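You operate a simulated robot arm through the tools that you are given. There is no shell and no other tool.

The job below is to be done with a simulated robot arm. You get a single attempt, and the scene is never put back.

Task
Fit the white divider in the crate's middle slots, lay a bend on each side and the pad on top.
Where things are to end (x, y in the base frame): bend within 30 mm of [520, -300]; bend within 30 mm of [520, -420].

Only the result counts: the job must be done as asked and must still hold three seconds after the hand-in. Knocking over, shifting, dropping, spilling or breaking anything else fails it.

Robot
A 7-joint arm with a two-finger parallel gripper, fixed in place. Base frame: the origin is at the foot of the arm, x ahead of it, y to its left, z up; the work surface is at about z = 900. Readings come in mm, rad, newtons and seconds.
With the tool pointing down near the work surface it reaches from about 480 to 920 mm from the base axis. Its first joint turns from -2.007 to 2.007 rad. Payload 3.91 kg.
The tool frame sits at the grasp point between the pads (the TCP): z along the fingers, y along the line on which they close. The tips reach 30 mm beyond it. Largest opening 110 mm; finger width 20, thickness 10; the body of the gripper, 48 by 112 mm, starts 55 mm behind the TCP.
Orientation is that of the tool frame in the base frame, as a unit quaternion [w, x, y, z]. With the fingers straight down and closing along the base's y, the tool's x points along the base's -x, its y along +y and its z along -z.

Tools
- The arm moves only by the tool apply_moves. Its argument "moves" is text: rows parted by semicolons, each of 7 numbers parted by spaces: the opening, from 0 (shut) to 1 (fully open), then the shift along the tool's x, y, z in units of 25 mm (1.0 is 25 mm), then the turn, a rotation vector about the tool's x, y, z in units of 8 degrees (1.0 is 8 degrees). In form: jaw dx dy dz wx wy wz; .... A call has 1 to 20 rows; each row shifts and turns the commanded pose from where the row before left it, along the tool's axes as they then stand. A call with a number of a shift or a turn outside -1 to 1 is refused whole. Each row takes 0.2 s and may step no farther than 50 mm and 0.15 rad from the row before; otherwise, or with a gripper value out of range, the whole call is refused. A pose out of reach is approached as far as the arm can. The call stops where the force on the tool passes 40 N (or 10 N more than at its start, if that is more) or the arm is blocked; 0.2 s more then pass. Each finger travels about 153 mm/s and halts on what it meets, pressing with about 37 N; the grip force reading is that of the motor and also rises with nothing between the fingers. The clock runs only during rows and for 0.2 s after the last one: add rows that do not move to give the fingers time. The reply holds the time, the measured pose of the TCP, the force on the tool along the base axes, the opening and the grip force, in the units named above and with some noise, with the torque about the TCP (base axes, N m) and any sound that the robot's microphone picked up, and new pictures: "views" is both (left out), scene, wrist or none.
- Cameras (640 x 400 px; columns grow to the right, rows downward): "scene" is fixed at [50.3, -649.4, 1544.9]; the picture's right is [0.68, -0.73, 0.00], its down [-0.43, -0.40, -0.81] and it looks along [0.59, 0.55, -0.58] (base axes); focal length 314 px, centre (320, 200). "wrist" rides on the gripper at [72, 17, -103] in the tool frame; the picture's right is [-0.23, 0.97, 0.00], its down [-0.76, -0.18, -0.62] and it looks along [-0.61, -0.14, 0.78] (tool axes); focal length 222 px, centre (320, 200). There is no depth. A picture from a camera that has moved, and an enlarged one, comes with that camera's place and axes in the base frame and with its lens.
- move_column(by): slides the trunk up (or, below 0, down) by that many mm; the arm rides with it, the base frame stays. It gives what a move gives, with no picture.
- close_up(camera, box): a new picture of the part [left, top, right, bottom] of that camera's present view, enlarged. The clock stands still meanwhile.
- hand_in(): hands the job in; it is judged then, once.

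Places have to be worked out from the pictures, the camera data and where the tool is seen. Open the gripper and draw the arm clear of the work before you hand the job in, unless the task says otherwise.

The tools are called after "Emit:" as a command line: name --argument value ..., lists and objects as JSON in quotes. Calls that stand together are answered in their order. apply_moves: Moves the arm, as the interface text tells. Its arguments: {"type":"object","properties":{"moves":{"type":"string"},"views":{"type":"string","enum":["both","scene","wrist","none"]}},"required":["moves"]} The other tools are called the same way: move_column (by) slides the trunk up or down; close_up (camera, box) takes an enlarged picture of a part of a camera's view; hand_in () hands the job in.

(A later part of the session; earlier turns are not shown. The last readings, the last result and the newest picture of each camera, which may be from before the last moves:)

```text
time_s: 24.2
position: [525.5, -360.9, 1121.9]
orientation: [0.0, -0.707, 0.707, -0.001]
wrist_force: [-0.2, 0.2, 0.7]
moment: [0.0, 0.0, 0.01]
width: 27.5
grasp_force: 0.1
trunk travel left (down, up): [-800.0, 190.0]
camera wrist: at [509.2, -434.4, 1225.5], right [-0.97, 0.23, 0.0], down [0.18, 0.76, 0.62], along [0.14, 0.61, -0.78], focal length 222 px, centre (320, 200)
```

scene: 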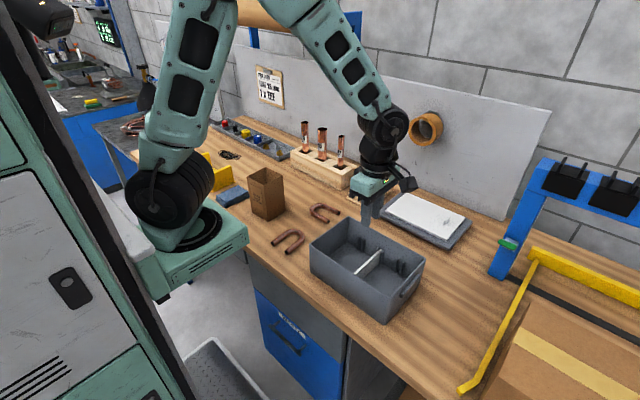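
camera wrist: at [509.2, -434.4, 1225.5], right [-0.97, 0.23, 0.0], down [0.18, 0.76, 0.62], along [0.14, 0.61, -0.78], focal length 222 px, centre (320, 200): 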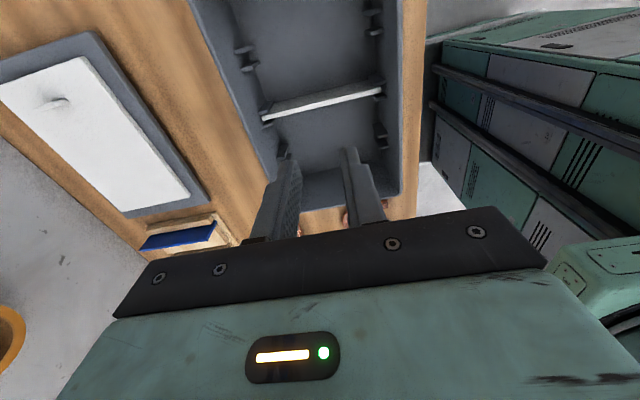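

The rotation worked. I'll check the crate from this angle before moving on to the bend.

Emit:
close_up --camera "wrist" --box '[180, 0, 440, 210]'

Emit:
apply_moves --moves "0.6 -0.87 -0.445 0 0 0 0; 0.6 -0.87 -0.445 0 0 0 0; 0.6 -0.87 -0.445 0 0 0 0; 0.6 -0.87 -0.445 0 0 0 0; 0.8 -0.87 -0.445 0 0 0 0; 0.9 -0.87 -0.445 0 0 0 0; 0.95 -0.87 -0.445 0 0 0 0; 0.95 -0.87 -0.445 0.2 0 0 0; 0.95 -0.87 -0.445 0.4 0 0 0; 0.95 -0.87 -0.445 0.4 0 0 0; 0.95 -0.87 -0.445 0.4 0 0 0; 0.95 -0.87 -0.445 0.4 0 0 0; 0.95 0 0 0 0 0 0; 0.95 0 0 0 0 0 0"

Emit:
close_up --camera "wrist" --box '[180, 0, 460, 210]'

```text
1.90 times, centred on (310, 105) of wrist
camera zoom: at [509.2, -434.4, 1225.5], right [-0.97, 0.23, 0.0], down [0.18, 0.76, 0.62], along [0.14, 0.61, -0.78], focal length 423 px, centre (339, 381)
```

zoom: 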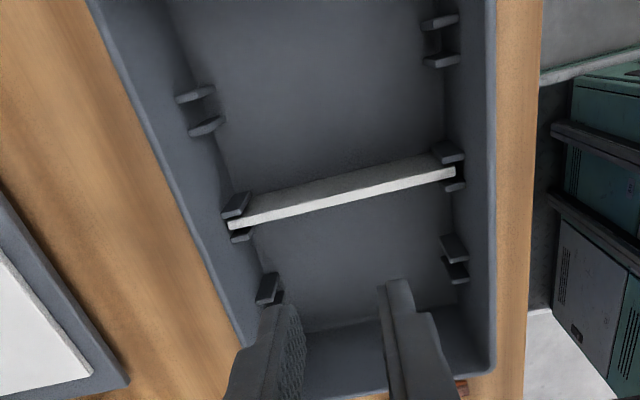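

```text
time_s: 27.2
position: [662.2, -99.3, 1078.0]
orientation: [0.0, -0.707, 0.708, 0.0]
wrist_force: [0.5, -0.4, 0.7]
moment: [-0.01, -0.01, -0.02]
width: 104.4
grasp_force: 0.1
trunk travel left (down, up): [-800.0, 190.0]
camera wrist: at [644.5, -173.1, 1181.5], right [-0.97, 0.23, 0.0], down [0.18, 0.76, 0.62], along [0.14, 0.61, -0.78], focal length 222 px, centre (320, 200)
```

scene: 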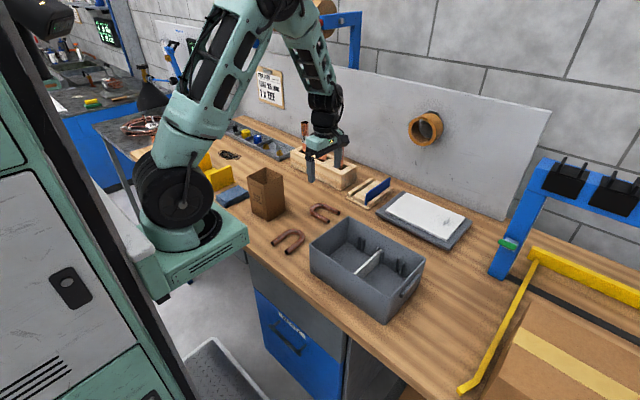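
wrist: 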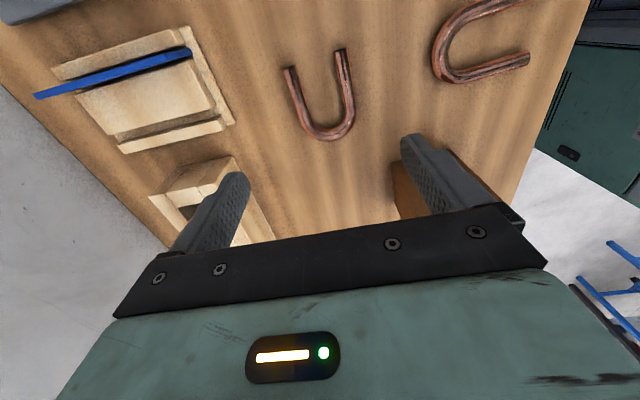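

```text
1.90 times, centred on (320, 105) of wrist
camera zoom: at [644.5, -173.1, 1181.5], right [-0.97, 0.23, 0.0], down [0.18, 0.76, 0.62], along [0.14, 0.61, -0.78], focal length 423 px, centre (320, 381)
```

zoom: 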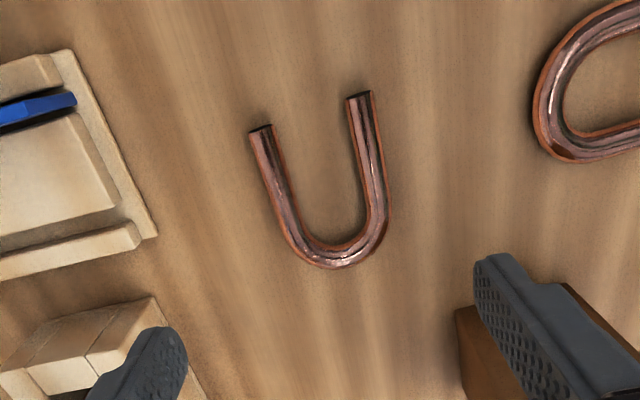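

Bend B's legs read x≈628.5 and 686, so its centre is about 657.5, with a balance point near y=-99. I'll correct x by -4 mm and descend with open jaws to straddle both legs.

Emit:
apply_moves --moves "0.95 0 0.16 0.5 0 0 0; 0.95 0 0 1 0 0 0; 0.95 0 0 1 0 0 0; 0.95 0 0 1 0 0 0; 0.95 0 0 1 0 0 0; 0.95 0 0 0.7 0 0 0; 0.95 0 0 0.3 0 0 0; 0.95 0 0 0 0 0 0; 0.95 0 0 0 0 0 0"

Emit:
close_up --camera "wrist" --box '[160, 0, 480, 210]'

Emit:
close_up --camera "scene" --box '[280, 150, 380, 240]'

```text
time_s: 29.2
position: [656.2, -99.2, 939.1]
orientation: [0.0, -0.707, 0.707, 0.0]
wrist_force: [0.3, 0.5, 0.4]
moment: [-0.04, 0.02, 0.01]
width: 104.5
grasp_force: 0.0
trunk travel left (down, up): [-800.0, 190.0]
camera wrist: at [638.5, -173.3, 1043.5], right [-0.97, 0.23, 0.0], down [0.18, 0.76, 0.62], along [0.14, 0.61, -0.78], focal length 222 px, centre (320, 200)
```

scene: 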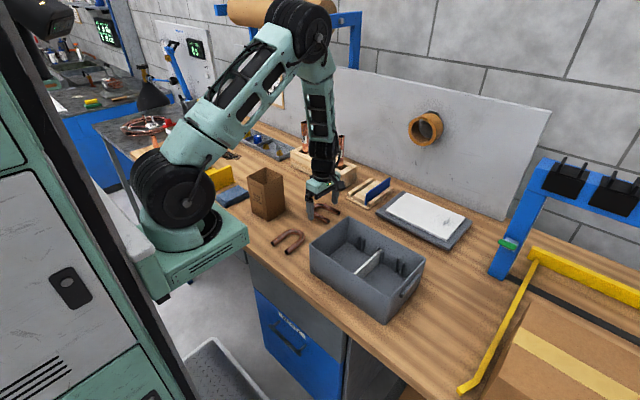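
wrist: 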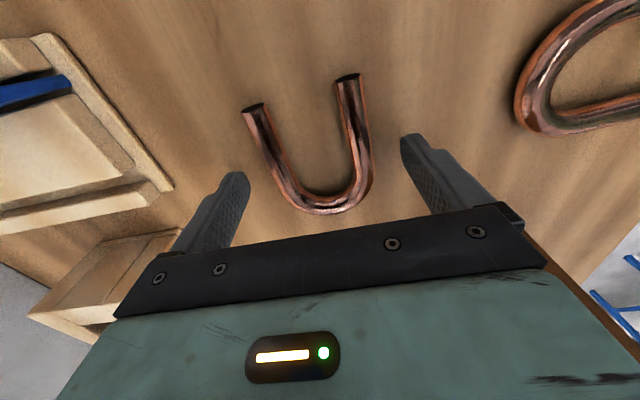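

```text
1.90 times, centred on (320, 105) of wrist
camera zoom: at [638.5, -173.3, 1043.5], right [-0.97, 0.23, 0.0], down [0.18, 0.76, 0.62], along [0.14, 0.61, -0.78], focal length 423 px, centre (320, 381)
```

zoom: 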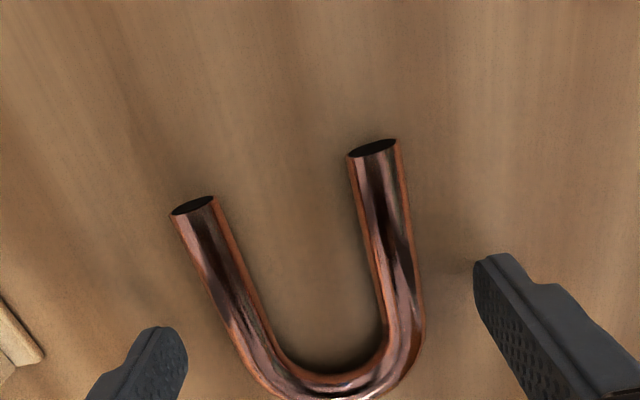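

```text
4.44 times, centred on (330, 195) of scene
camera zoom: at [50.3, -649.4, 1544.9], right [0.68, -0.73, 0.0], down [-0.43, -0.4, -0.81], along [0.59, 0.55, -0.58], focal length 1397 px, centre (276, 222)
```

zoom: 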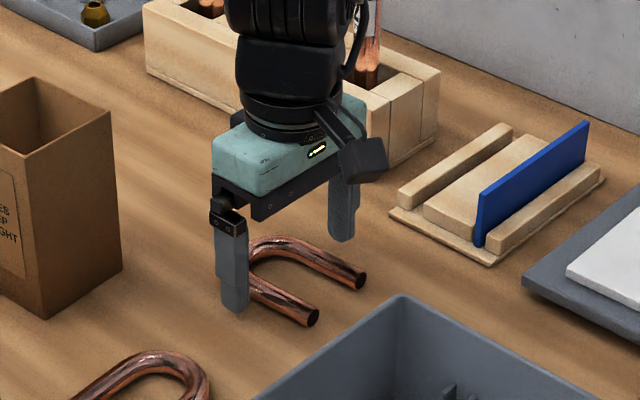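

The U is centred at about x=657.6, 2 mm from the TCP. I'll nudge over, drop to about 3 mm above the table and close.

Emit:
apply_moves --moves "0.95 -0.04 -0.08 0.1 0 0 0; 0.95 0 0 0.1 0 0 0; 0.95 0 0 0.1 0 0 0; 0.95 0 0 0 0 0 0; 0.5 0 0 0 0 0 0; 0.5 0 0 0 0 0 0; 0.5 0 0 0 0 0 0; 0.5 0 0 0 0 0 0"

Emit:
close_up --camera "wrist" --box '[160, 0, 480, 210]'

```text
time_s: 31.0
position: [658.6, -98.1, 932.0]
orientation: [0.0, 0.707, -0.707, 0.0]
wrist_force: [0.9, 0.7, -0.2]
moment: [-0.01, -0.01, -0.01]
width: 71.8
grasp_force: 36.6
trunk travel left (down, up): [-800.0, 190.0]
camera wrist: at [641.7, -172.2, 1035.5], right [-0.97, 0.23, 0.0], down [0.18, 0.76, 0.62], along [0.14, 0.61, -0.78], focal length 222 px, centre (320, 200)
```

scene: 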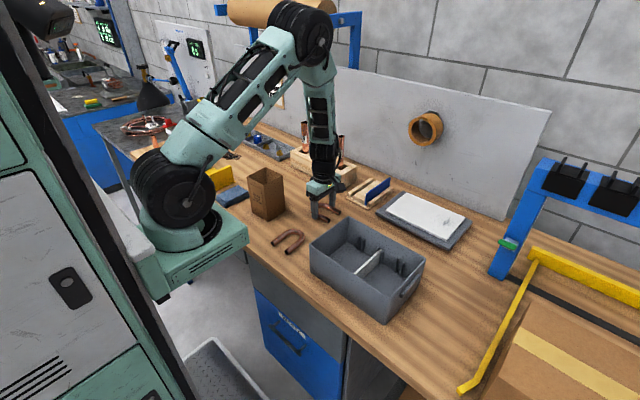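
wrist: 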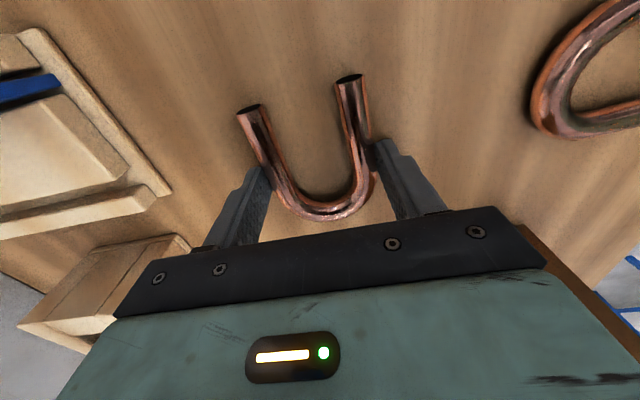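

```text
1.90 times, centred on (320, 105) of wrist
camera zoom: at [641.7, -172.2, 1035.5], right [-0.97, 0.23, 0.0], down [0.18, 0.76, 0.62], along [0.14, 0.61, -0.78], focal length 423 px, centre (320, 381)
```

zoom: 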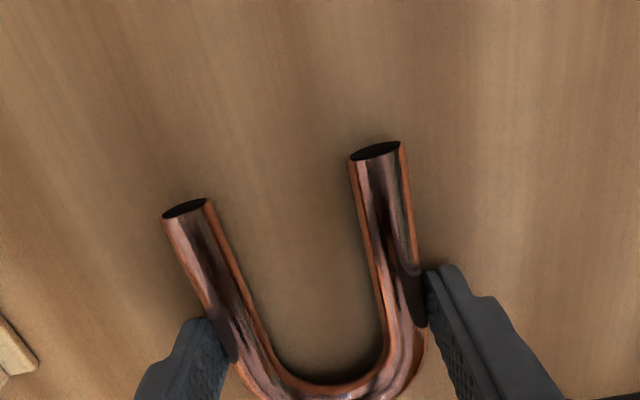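

Gripped at 71.8 mm across both legs. I'll lift it straight up and check that it hangs level.

Emit:
apply_moves --moves "0.4 0 0 -0.3 0 0 0; 0.4 0 0 -0.7 0 0 0; 0.4 0 0 -1 0 0 0; 0.4 0 0 -1 0 0 0; 0.4 0 0 -1 0 0 0; 0.4 0 0 -1 0 0 0; 0.4 0 0 -1 0 0 0; 0.4 0 0 0 0 0 0"

Emit:
close_up --camera "scene" --box '[270, 100, 390, 230]'

```text
time_s: 32.8
position: [658.4, -98.7, 1081.8]
orientation: [0.0, -0.707, 0.707, 0.001]
wrist_force: [-0.7, 0.3, -0.3]
moment: [0.01, 0.01, -0.01]
width: 71.3
grasp_force: 37.3
trunk travel left (down, up): [-800.0, 190.0]
camera wrist: at [641.2, -171.9, 1186.2], right [-0.97, 0.23, 0.0], down [0.18, 0.76, 0.62], along [0.14, 0.61, -0.78], focal length 222 px, centre (320, 200)
```

scene: 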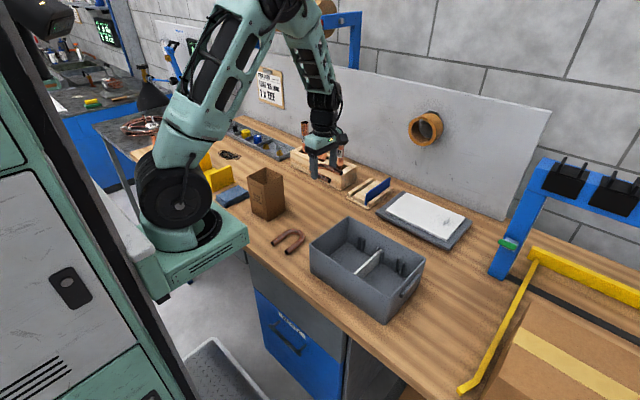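
wrist: 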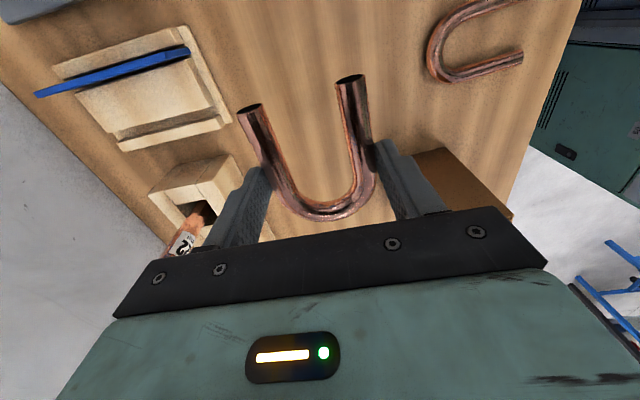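

```text
3.08 times, centred on (330, 165) of scene
camera zoom: at [50.3, -649.4, 1544.9], right [0.68, -0.73, 0.0], down [-0.43, -0.4, -0.81], along [0.59, 0.55, -0.58], focal length 967 px, centre (289, 308)
```

zoom: 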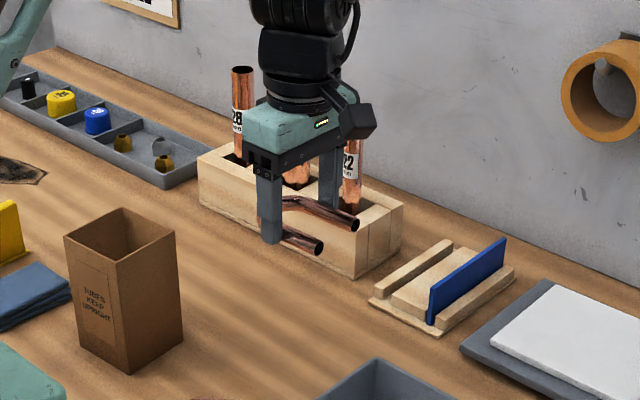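

The bend is secure and level. I'll carry it over the +y compartment of the crate.

Emit:
apply_moves --moves "0.4 0.81 0.537 0 0 0 0; 0.4 0.81 0.537 0 0 0 0; 0.4 0.81 0.537 0 0 0 0; 0.4 0.81 0.537 0 0 0 0; 0.4 0.81 0.537 0 0 0 0; 0.4 0.81 0.537 0 0 0 0; 0.4 0.81 0.537 0 0 0 0; 0.4 0.81 0.537 0 0 0 0; 0.4 0.81 0.537 0 0 0 0; 0.4 0.8 0.537 0 0 0 0; 0.4 0 0 0.6 0 0 0; 0.4 0 0 0.6 0 0 0; 0.4 0 0 0 0 0 0; 0.4 0 0 0 0 0 0"

Emit:
close_up --camera "wrist" --box '[160, 0, 480, 210]'

Emit:
close_up --camera "scene" --box '[300, 180, 440, 320]'

```text
time_s: 35.8
position: [523.6, -300.5, 1052.5]
orientation: [0.001, 0.707, -0.707, 0.0]
wrist_force: [-0.5, -0.1, -1.2]
moment: [-0.01, 0.02, -0.01]
width: 71.3
grasp_force: 37.5
trunk travel left (down, up): [-800.0, 190.0]
camera wrist: at [507.0, -373.4, 1156.2], right [-0.97, 0.23, 0.0], down [0.18, 0.76, 0.62], along [0.14, 0.61, -0.78], focal length 222 px, centre (320, 200)
```

scene: 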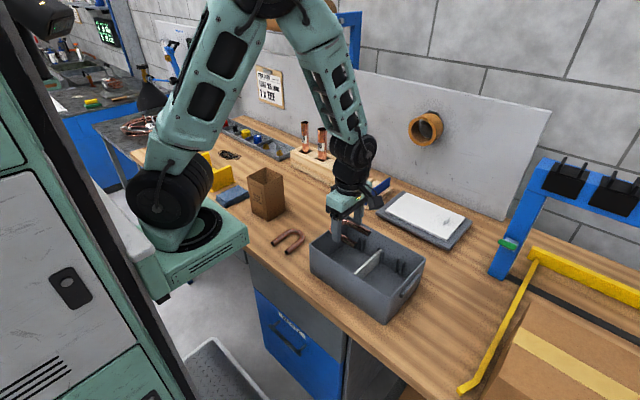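
wrist: 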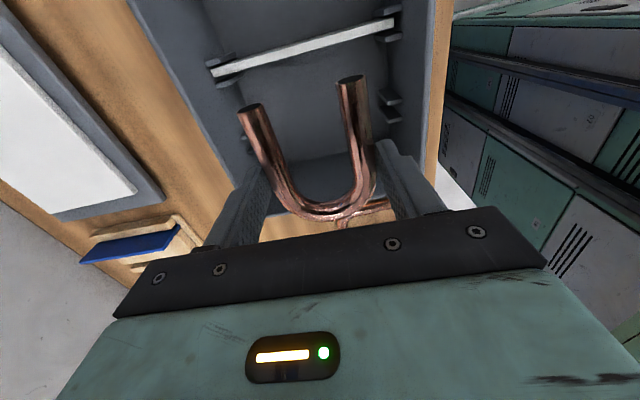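

```text
1.90 times, centred on (320, 105) of wrist
camera zoom: at [507.0, -373.4, 1156.2], right [-0.97, 0.23, 0.0], down [0.18, 0.76, 0.62], along [0.14, 0.61, -0.78], focal length 423 px, centre (320, 381)
```

zoom: 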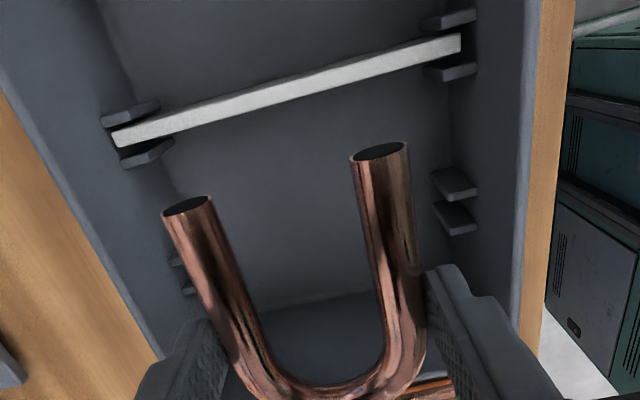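

```text
2.86 times, centred on (370, 250) of scene
camera zoom: at [50.3, -649.4, 1544.9], right [0.68, -0.73, 0.0], down [-0.43, -0.4, -0.81], along [0.59, 0.55, -0.58], focal length 898 px, centre (177, 57)
```

zoom: 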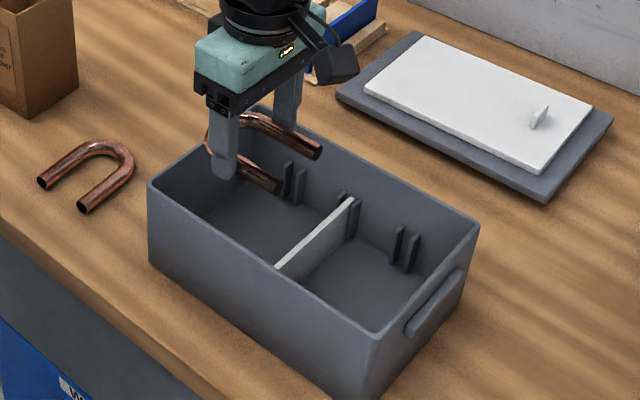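

Clearances look right: the compartment runs from y≈-357.5 to -247. I'll shift the bend 1.5 mm to the centre and lower it into the compartment.

Emit:
apply_moves --moves "0.4 0.06 -0.06 0.4 0 0 0; 0.4 0 0 0.6 0 0 0; 0.4 0 0 0.6 0 0 0; 0.4 0 0 0.6 0 0 0; 0.4 0 0 0.6 0 0 0; 0.4 0 0 0.6 0 0 0; 0.4 0 0 0.5 0 0 0; 0.4 0 0 0.3 0 0 0; 0.4 0 0 0.2 0 0 0; 0.4 0 0 0.1 0 0 0; 0.4 0 0 0 0 0 0; 0.4 0 0 0 0 0 0"

Emit:
close_up --camera "scene" --box '[300, 180, 440, 320]'

```text
time_s: 38.4
position: [524.7, -300.8, 938.9]
orientation: [0.0, -0.707, 0.707, 0.0]
wrist_force: [-0.4, 0.9, -0.9]
moment: [0.0, 0.01, -0.01]
width: 71.2
grasp_force: 36.9
trunk travel left (down, up): [-800.0, 190.0]
camera wrist: at [508.1, -375.0, 1042.9], right [-0.97, 0.23, 0.0], down [0.18, 0.76, 0.62], along [0.14, 0.61, -0.78], focal length 222 px, centre (320, 200)
```

scene: 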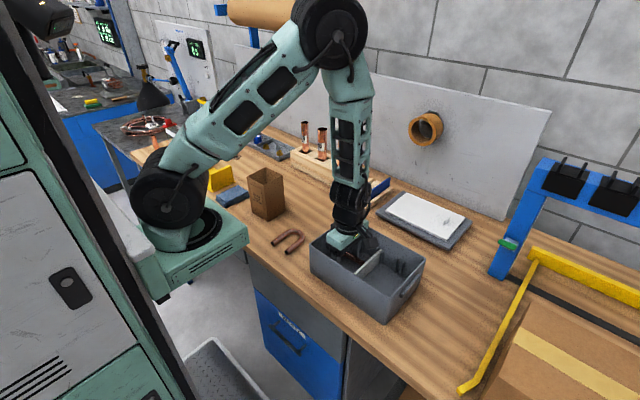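
wrist: 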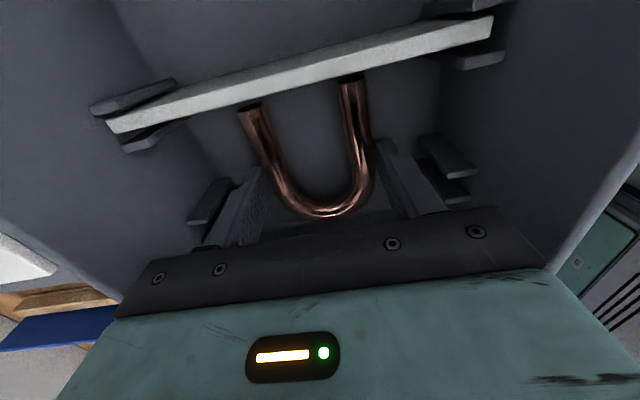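

```text
2.86 times, centred on (370, 250) of scene
camera zoom: at [50.3, -649.4, 1544.9], right [0.68, -0.73, 0.0], down [-0.43, -0.4, -0.81], along [0.59, 0.55, -0.58], focal length 898 px, centre (177, 57)
```

zoom: 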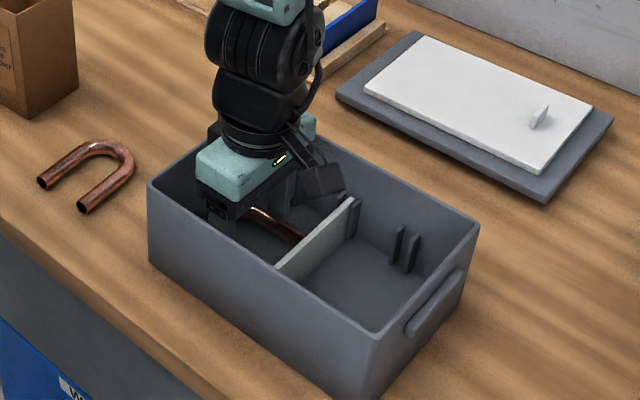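

The bend is inside the compartment and clear of the divider and wall. I'll feel for the floor in small steps.

Emit:
apply_moves --moves "0.4 0 0 0.06 0 0 0; 0.4 0 0 0.04 0 0 0; 0.4 0 0 0 0 0 0" --views "none"

```text
time_s: 39.2
position: [526.2, -303.7, 937.6]
orientation: [0.0, 0.707, -0.707, 0.001]
wrist_force: [-0.2, -0.2, -0.3]
moment: [-0.01, 0.01, 0.04]
width: 71.2
grasp_force: 37.5
trunk travel left (down, up): [-800.0, 190.0]
```

Emit:
apply_moves --moves "0.4 0 0 0.04 0 0 0; 0.4 0 0 0.04 0 0 0; 0.4 0 0 0 0 0 0" --views "none"

```text
time_s: 40.0
position: [525.2, -301.8, 936.5]
orientation: [0.0, 0.708, -0.707, 0.002]
wrist_force: [-3.3, -3.6, 30.6]
moment: [0.07, 0.17, 0.34]
width: 71.2
grasp_force: 37.6
trunk travel left (down, up): [-800.0, 190.0]
```

The floor contact is clear at 30 N. I'll ease up slightly, open just enough to release and rise straight out.

Emit:
apply_moves --moves "0.4 0 0 -0.03 0 0 0; 0.4 0 0 0 0 0 0; 0.76 0 0 0 0 0 0; 0.76 0 0 0 0 0 0; 0.76 0 0 -0.2 0 0 0; 0.76 0 0 -0.6 0 0 0; 0.76 0 0 -1 0 0 0; 0.76 0 0 -1 0 0 0; 0.76 0 0 -1 0 0 0; 0.76 0 0 -1 0 0 0; 0.76 0 0 -1 0 0 0; 0.76 0 0 -1 0 0 0; 0.76 0 0 0 0 0 0"

Emit:
close_up --camera "scene" --box '[300, 180, 440, 320]'

Emit:
close_up --camera "wrist" --box '[160, 0, 480, 210]'

```text
time_s: 42.8
position: [527.8, -302.7, 1106.3]
orientation: [0.001, 0.707, -0.707, 0.0]
wrist_force: [-0.1, 0.3, 0.8]
moment: [0.02, -0.02, 0.0]
width: 83.4
grasp_force: 0.2
trunk travel left (down, up): [-800.0, 190.0]
camera wrist: at [510.1, -376.0, 1210.6], right [-0.97, 0.23, 0.0], down [0.18, 0.76, 0.62], along [0.14, 0.61, -0.78], focal length 222 px, centre (320, 200)
```

scene: 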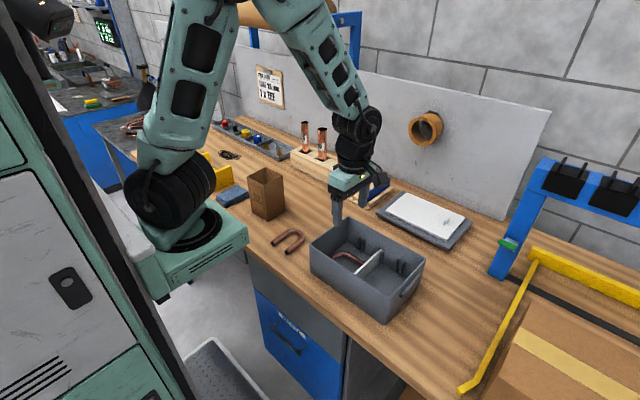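
wrist: 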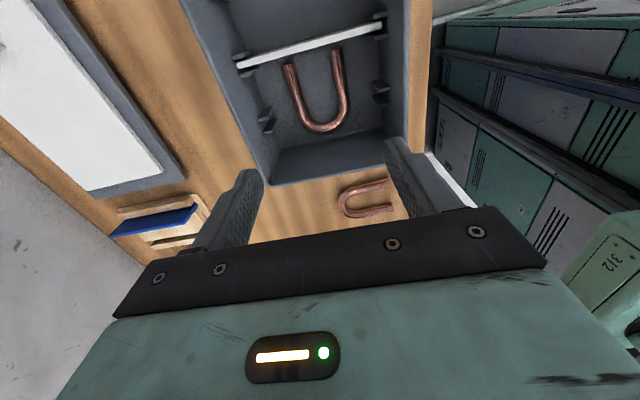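

```text
2.86 times, centred on (370, 250) of scene
camera zoom: at [50.3, -649.4, 1544.9], right [0.68, -0.73, 0.0], down [-0.43, -0.4, -0.81], along [0.59, 0.55, -0.58], focal length 898 px, centre (177, 57)
```

zoom: 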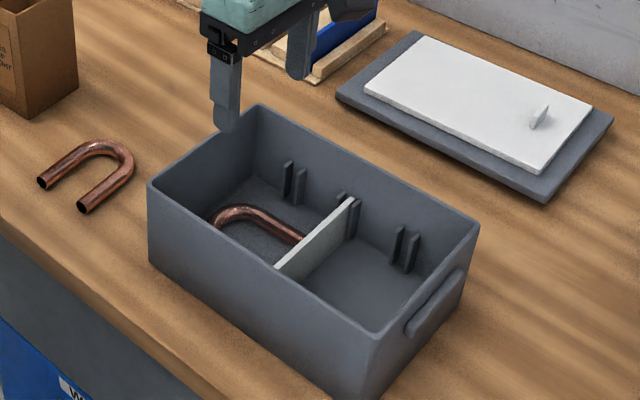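

```text
1.90 times, centred on (320, 105) of wrist
camera zoom: at [510.1, -376.0, 1210.6], right [-0.97, 0.23, 0.0], down [0.18, 0.76, 0.62], along [0.14, 0.61, -0.78], focal length 423 px, centre (320, 381)
```

zoom: 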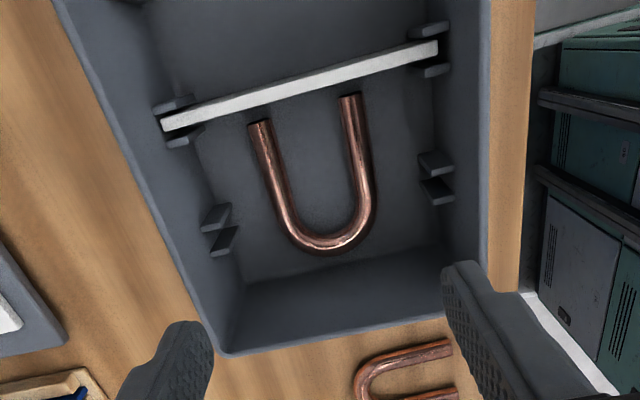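

Bend B is lying flat in the +y compartment. Now for the near bend: I'll turn the gripper back so it closes along y and move above it, near (494, -118).

Emit:
apply_moves --moves "0.76 0 0 0 0 0 1; 0.76 0 0 0 0 0 1; 0.76 0 0 0 0 0 1; 0.76 0 0 0 0 0 1; 0.76 0 0 0 0 0 1; 0.76 0 0 0 0 0 1; 0.76 0 0 0 0 0 1; 0.76 0 0 0 0 0 1; 0.76 0 0 0 0 0 1; 0.76 0 0 0 0 0 1; 0.76 0 0 0 0 0 1; 0.76 0 0 0 0 0 0.25; 0.76 0 0 0 0 0 0" --views "none"

Emit:
apply_moves --moves "0.95 0.165 0.928 0 0 0 0; 0.95 0.165 0.928 0 0 0 0; 0.95 0.165 0.928 0 0 0 0; 0.95 0.165 0.928 0 0 0 0; 0.95 0.165 0.928 0 0 0 0; 0.95 0.165 0.928 0 0 0 0; 0.95 0.165 0.928 0 0 0 0; 0.95 0.165 0.928 0 0 0 0; 0.95 0 0 0 0 0 0; 0.95 0 0 0 0 0 0"

Emit:
close_up --camera "wrist" --box '[160, 0, 480, 210]'

```text
time_s: 45.6
position: [524.6, -301.8, 1105.5]
orientation: [-0.001, 0.001, 1.0, 0.0]
wrist_force: [0.3, 0.4, 0.5]
moment: [-0.03, 0.01, -0.01]
width: 83.6
grasp_force: 0.0
trunk travel left (down, up): [-800.0, 190.0]
```

```text
time_s: 47.8
position: [492.6, -115.1, 1106.2]
orientation: [0.0, -0.001, 1.0, 0.0]
wrist_force: [0.5, -0.3, 0.3]
moment: [0.03, 0.01, 0.03]
width: 104.5
grasp_force: 0.0
trunk travel left (down, up): [-800.0, 190.0]
camera wrist: at [420.1, -99.6, 1209.7], right [0.23, 0.97, 0.0], down [0.76, -0.18, 0.62], along [0.61, -0.14, -0.78], focal length 222 px, centre (320, 200)
```

scene: 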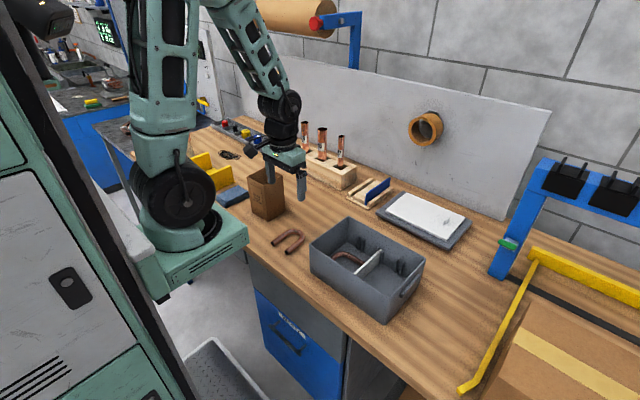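
wrist: 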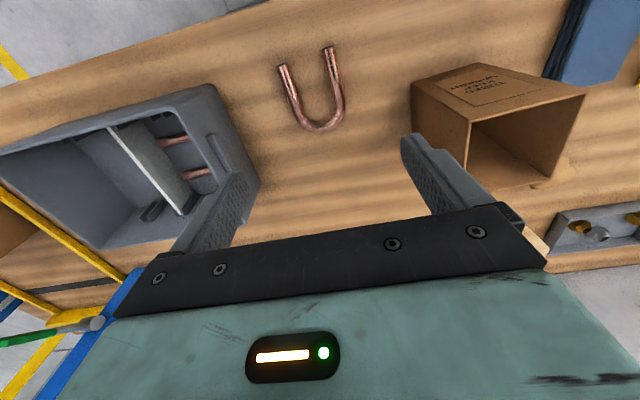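

```text
1.90 times, centred on (320, 105) of wrist
camera zoom: at [420.1, -99.6, 1209.7], right [0.23, 0.97, 0.0], down [0.76, -0.18, 0.62], along [0.61, -0.14, -0.78], focal length 423 px, centre (320, 381)
```

zoom: 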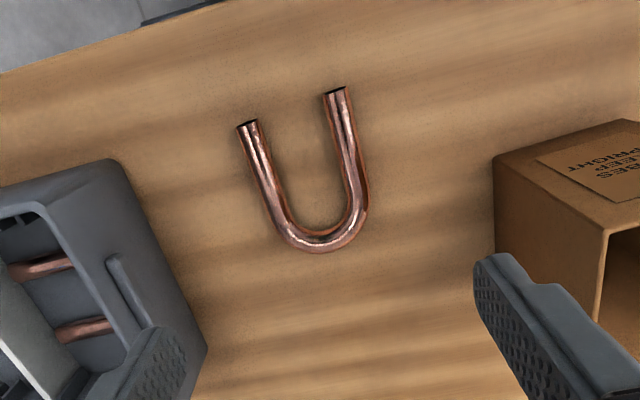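

Bend A is yawed about 5° counter-clockwise, with leg ends near (449.5, -153) and (445, -96), so its balance point is about (494, -120.5). I'll shift, turn to match and descend partway.

Emit:
apply_moves --moves "0.95 -0.08 -0.16 0.3 0 0 0; 0.95 0 0 0.8 0 0 -0.625; 0.95 0 0 1 0 0 0; 0.95 0 0 1 0 0 0; 0.95 0 0 1 0 0 0; 0.95 0 0 1 0 0 0; 0.95 0 0 0.8 0 0 0; 0.95 0 0 0.5 0 0 0; 0.95 0 0 0.2 0 0 0; 0.95 0 0 0 0 0 0; 0.95 0 0 0 0 0 0"

Emit:
close_up --camera "wrist" --box '[160, 0, 480, 210]'

```text
time_s: 50.2
position: [500.4, -119.7, 942.9]
orientation: [0.0, -0.044, 0.999, -0.001]
wrist_force: [0.5, 0.4, -0.3]
moment: [0.04, 0.0, 0.0]
width: 104.4
grasp_force: 0.1
out of reach, approached as far as the arm can: row 3
trunk travel left (down, up): [-800.0, 190.0]
camera wrist: at [428.0, -110.5, 1045.7], right [0.14, 0.99, 0.0], down [0.77, -0.11, 0.62], along [0.62, -0.09, -0.78], focal length 222 px, centre (320, 200)
```

scene: 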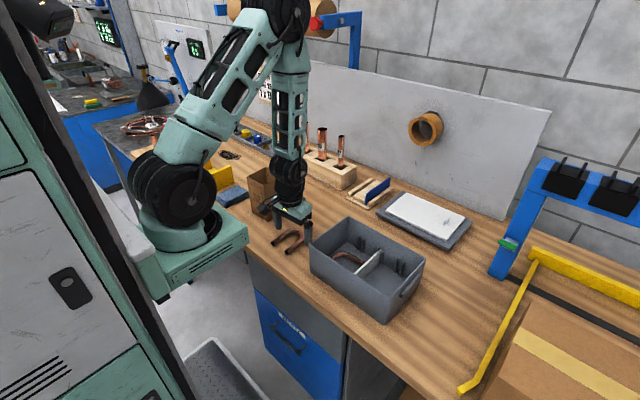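
wrist: 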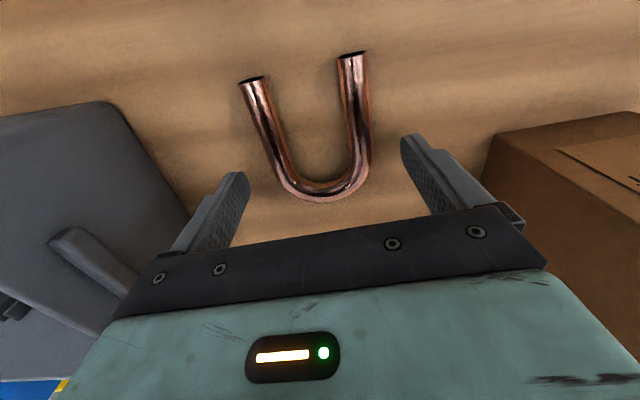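

```text
1.90 times, centred on (320, 105) of wrist
camera zoom: at [428.0, -110.5, 1045.7], right [0.14, 0.99, 0.0], down [0.77, -0.11, 0.62], along [0.62, -0.09, -0.78], focal length 423 px, centre (320, 381)
```

zoom: 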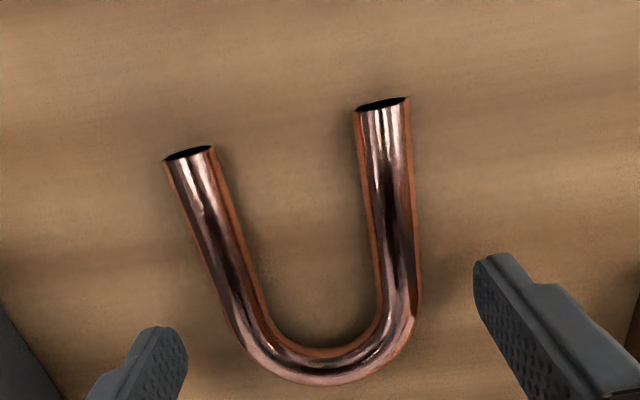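

The arm stopped about 7 mm short in x here. I'll test whether it can come closer at this height, which would put the grip over the bend's balance point.

Emit:
apply_moves --moves "0.95 0.15 0.04 0 0 0 0; 0.95 0.15 0.04 0 0 0 0; 0.95 0 0 0 0 0 0" --views "wrist"

```text
time_s: 51.0
position: [493.0, -118.9, 940.7]
orientation: [0.0, -0.043, 0.999, -0.001]
wrist_force: [-0.9, 0.1, -0.1]
moment: [0.0, -0.02, 0.0]
width: 104.3
grasp_force: 0.0
trunk travel left (down, up): [-800.0, 190.0]
camera wrist: at [419.6, -109.2, 1045.2], right [0.14, 0.99, 0.0], down [0.77, -0.11, 0.62], along [0.62, -0.09, -0.78], focal length 222 px, centre (320, 200)
```

wrist: 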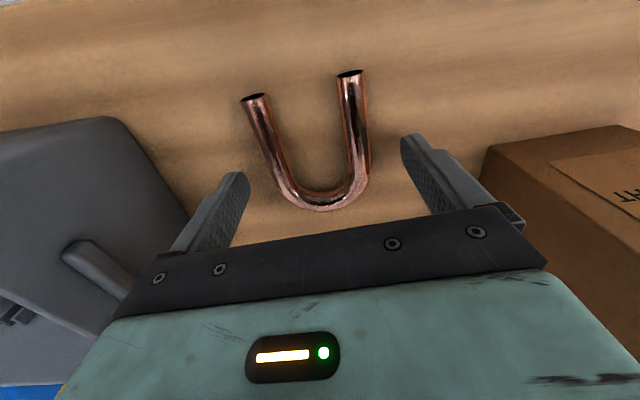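

It reached (493, -120), right over the balance point. Descending to about 3 mm above the table and closing.

Emit:
apply_moves --moves "0.95 0 0 0.13 0 0 0; 0.95 0 0 0.13 0 0 0; 0.95 0 0 0.12 0 0 0; 0.95 0 0 0 0 0 0; 0.4 0 0 0 0 0 0; 0.4 0 0 0 0 0 0; 0.4 0 0 0 0 0 0; 0.4 0 0 0 0 0 0"

Emit:
close_up --camera "wrist" --box '[160, 0, 480, 210]'

```text
time_s: 52.8
position: [494.3, -118.2, 932.4]
orientation: [0.0, -0.044, 0.999, 0.0]
wrist_force: [0.4, 0.5, -1.5]
moment: [-0.02, 0.03, -0.01]
width: 70.9
grasp_force: 37.2
trunk travel left (down, up): [-800.0, 190.0]
camera wrist: at [420.0, -109.1, 1036.4], right [0.14, 0.99, 0.0], down [0.77, -0.11, 0.62], along [0.62, -0.09, -0.78], focal length 222 px, centre (320, 200)
```

scene: 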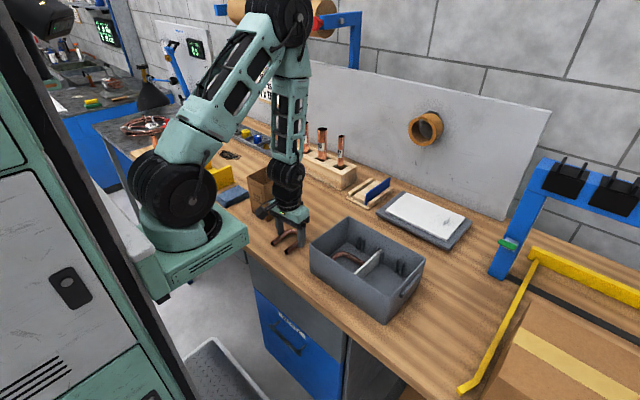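
wrist: 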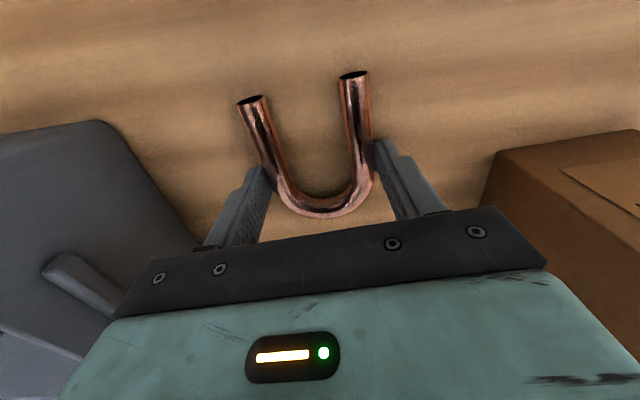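

```text
1.90 times, centred on (320, 105) of wrist
camera zoom: at [420.0, -109.1, 1036.4], right [0.14, 0.99, 0.0], down [0.77, -0.11, 0.62], along [0.62, -0.09, -0.78], focal length 423 px, centre (320, 381)
```

zoom: 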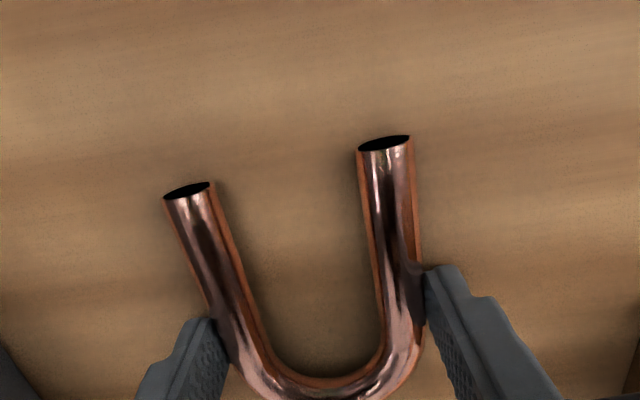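

Gripped at 70.9 mm. I'll lift, easing outward slightly to stay within the arm's near reach limit.

Emit:
apply_moves --moves "0.4 0 0 -0.3 0 0 0; 0.4 -0.1 0 -0.7 0 0 0; 0.4 -0.3 0 -1 0 0 0; 0.4 -0.3 0 -1 0 0 0; 0.4 -0.3 0 -1 0 0 0; 0.4 -0.3 0 -1 0 0 0; 0.4 -0.3 0 -1 0 0 0; 0.4 0 0 0 0 0 0; 0.4 0 0 0 0 0 0"

```text
time_s: 54.8
position: [533.1, -114.8, 1081.6]
orientation: [0.0, -0.043, 0.999, 0.0]
wrist_force: [0.3, 0.1, -0.9]
moment: [0.0, 0.0, 0.02]
width: 71.2
grasp_force: 37.3
trunk travel left (down, up): [-800.0, 190.0]
camera wrist: at [460.3, -105.5, 1184.8], right [0.14, 0.99, 0.0], down [0.77, -0.11, 0.62], along [0.62, -0.09, -0.78], focal length 222 px, centre (320, 200)
```

scene: 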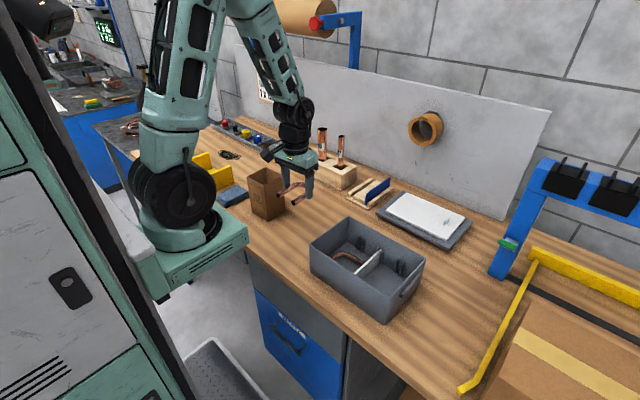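
wrist: 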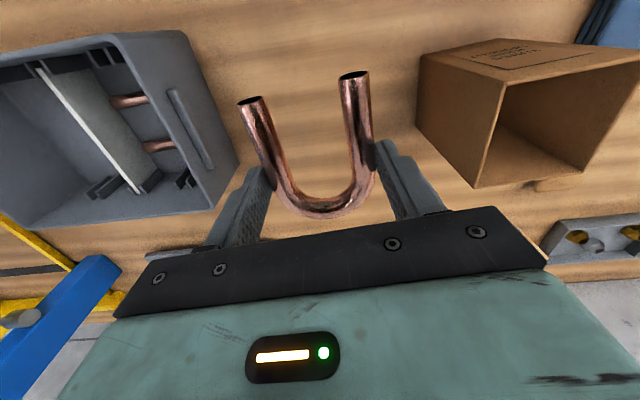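

The bend is secure. I'll rotate the gripper so the legs lie along y with the camera on the +y side, then carry it over the -y compartment.

Emit:
apply_moves --moves "0.4 0 0 -0.3 0 0 1; 0.4 0 0 0 0 0 1; 0.4 0 0 0 0 0 1; 0.4 0 0 0 0 0 1; 0.4 0 0 0 0 0 1; 0.4 0 0 0 0 0 1; 0.4 0 0 0 0 0 1; 0.4 0 0 0 0 0 1; 0.4 0 0 0 0 0 1; 0.4 0 0 0 0 0 1; 0.4 0 0 0 0 0 1; 0.4 0 0 0 0 0 0.875; 0.4 0 0 0 0 0 0; 0.4 0 0 0 0 0 0"

```text
time_s: 57.8
position: [533.1, -116.6, 1090.4]
orientation: [-0.001, 0.708, 0.706, 0.0]
wrist_force: [0.2, 0.1, -1.3]
moment: [0.0, -0.02, 0.0]
width: 70.8
grasp_force: 37.2
trunk travel left (down, up): [-800.0, 190.0]
camera wrist: at [549.8, -44.0, 1192.9], right [0.97, -0.23, 0.0], down [-0.18, -0.76, 0.62], along [-0.14, -0.61, -0.78], focal length 222 px, centre (320, 200)
```

scene: 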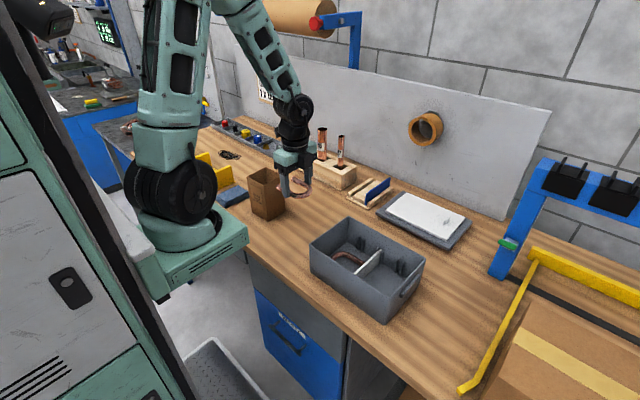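
wrist: 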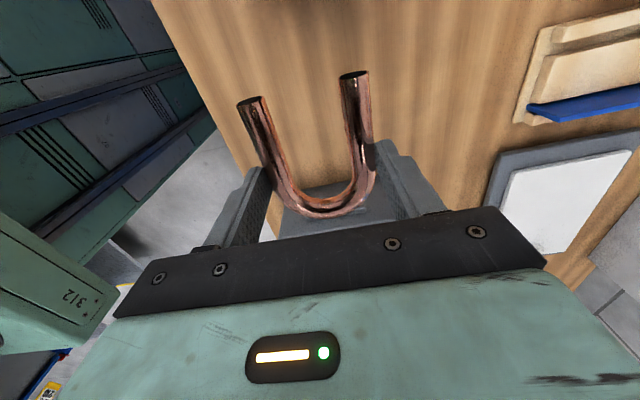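

Rotation done. Now I'll carry the bend to above the -y compartment and check clearances.

Emit:
apply_moves --moves "0.4 -0.9323 -0.0225 0 0 0 0; 0.4 -0.9323 -0.0225 0 0 0 0; 0.4 -0.9323 -0.0225 0 0 0 0; 0.4 -0.9323 -0.0225 0 0 0 0; 0.4 -0.9323 -0.0225 0 0 0 0; 0.4 -0.9323 -0.0225 0 0 0 0; 0.4 -0.9323 -0.0225 0 0 0 0; 0.4 -0.9323 -0.0225 0 0 0 0; 0.4 -0.9323 -0.0225 0 0 0 0; 0.4 -0.9323 -0.0225 0 0 0 0; 0.4 -0.9323 -0.0225 0 0 0 0; 0.4 -0.9323 -0.0225 0 0 0 0; 0.4 -0.9323 -0.0225 0 0 0 0; 0.4 0 0 0.7 0 0 0; 0.4 0 0 0.8 0 0 0; 0.4 0 0 0 0 0 0; 0.4 0 0 0 0 0 0"

Emit:
close_up --camera "wrist" --box '[160, 0, 480, 210]'

Emit:
close_up --camera "scene" --box '[300, 180, 440, 320]'

```text
time_s: 61.4
position: [524.8, -416.5, 1053.0]
orientation: [0.001, 0.707, 0.707, 0.001]
wrist_force: [0.1, -0.3, -0.9]
moment: [-0.01, 0.0, -0.02]
width: 71.1
grasp_force: 37.1
trunk travel left (down, up): [-800.0, 190.0]
camera wrist: at [542.2, -346.1, 1155.8], right [0.97, -0.23, 0.0], down [-0.18, -0.76, 0.62], along [-0.14, -0.61, -0.78], focal length 222 px, centre (320, 200)
```

scene: 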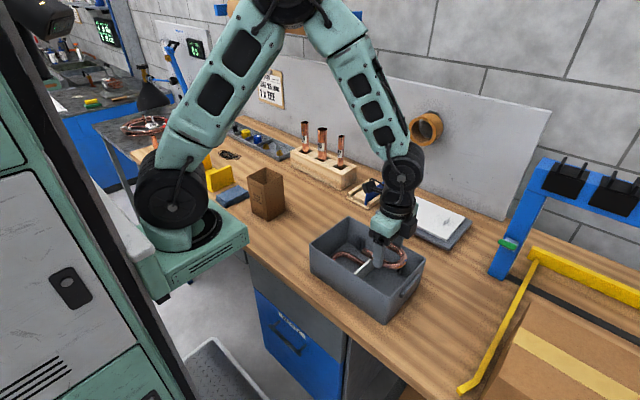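
wrist: 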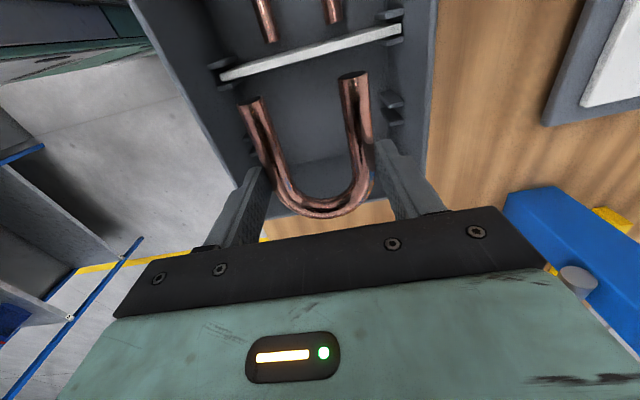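

```text
1.90 times, centred on (320, 105) of wrist
camera zoom: at [542.2, -346.1, 1155.8], right [0.97, -0.23, 0.0], down [-0.18, -0.76, 0.62], along [-0.14, -0.61, -0.78], focal length 423 px, centre (320, 381)
```

zoom: 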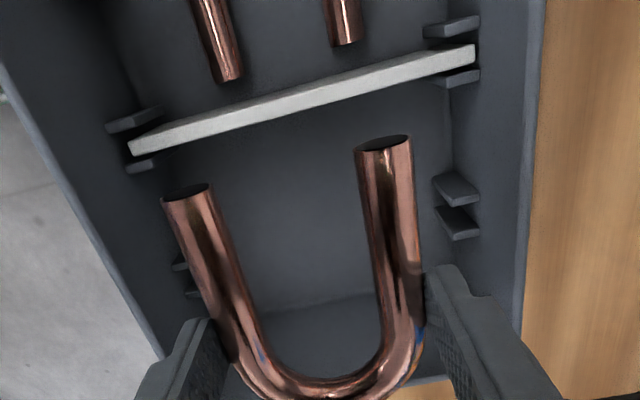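

```text
2.86 times, centred on (370, 250) of scene
camera zoom: at [50.3, -649.4, 1544.9], right [0.68, -0.73, 0.0], down [-0.43, -0.4, -0.81], along [0.59, 0.55, -0.58], focal length 898 px, centre (177, 57)
```

zoom: 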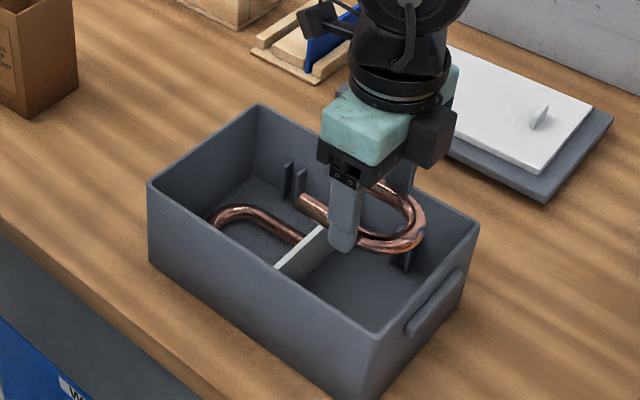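

The bend is centred between the divider and the -y wall. I'll shift it 2 mm toward -y and lower it.

Emit:
apply_moves --moves "0.4 -0.08 0 0.4 0 0 0; 0.4 0 0 0.6 0 0 0; 0.4 0 0 0.6 0 0 0; 0.4 0 0 0.6 0 0 0; 0.4 0 0 0.6 0 0 0; 0.4 0 0 0.6 0 0 0; 0.4 0 0 0.5 0 0 0; 0.4 0 0 0.3 0 0 0; 0.4 0 0 0.2 0 0 0; 0.4 0 0 0.1 0 0 0; 0.4 0 0 0 0 0 0; 0.4 0 0 0 0 0 0"

Emit:
close_up --camera "scene" --box '[300, 180, 440, 320]'

```text
time_s: 64.0
position: [525.0, -420.3, 939.6]
orientation: [0.0, 0.708, 0.707, -0.001]
wrist_force: [0.3, -0.3, -0.8]
moment: [0.0, -0.01, -0.02]
width: 71.1
grasp_force: 36.9
trunk travel left (down, up): [-800.0, 190.0]
camera wrist: at [542.5, -348.5, 1043.0], right [0.97, -0.23, 0.0], down [-0.18, -0.76, 0.62], along [-0.14, -0.61, -0.78], focal length 222 px, centre (320, 200)
```

scene: 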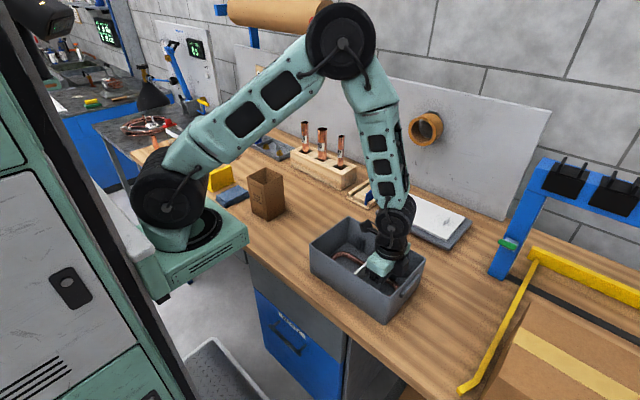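
wrist: 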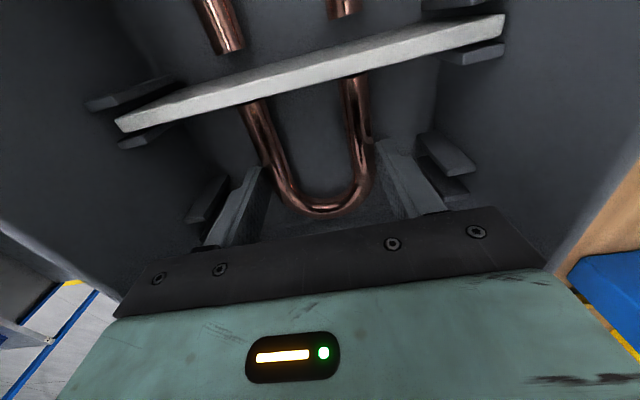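

```text
2.86 times, centred on (370, 250) of scene
camera zoom: at [50.3, -649.4, 1544.9], right [0.68, -0.73, 0.0], down [-0.43, -0.4, -0.81], along [0.59, 0.55, -0.58], focal length 898 px, centre (177, 57)
```

zoom: 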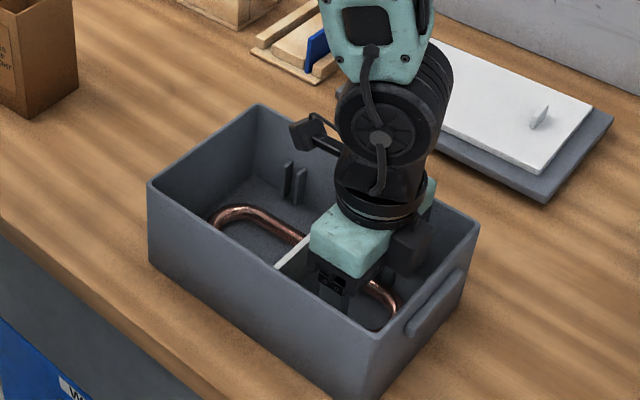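

No contact yet, so I'll feel for the floor in small steps.

Emit:
apply_moves --moves "0.4 0 0 0.06 0 0 0; 0.4 0 0 0.04 0 0 0; 0.4 0 0 0.02 0 0 0; 0.4 0 0 0 0 0 0" --views "none"

```text
time_s: 65.0
position: [526.5, -421.1, 937.5]
orientation: [0.0, 0.708, 0.706, 0.001]
wrist_force: [-4.1, 0.6, 15.4]
moment: [0.21, 0.45, 0.01]
width: 71.0
grasp_force: 36.9
trunk travel left (down, up): [-800.0, 190.0]
```

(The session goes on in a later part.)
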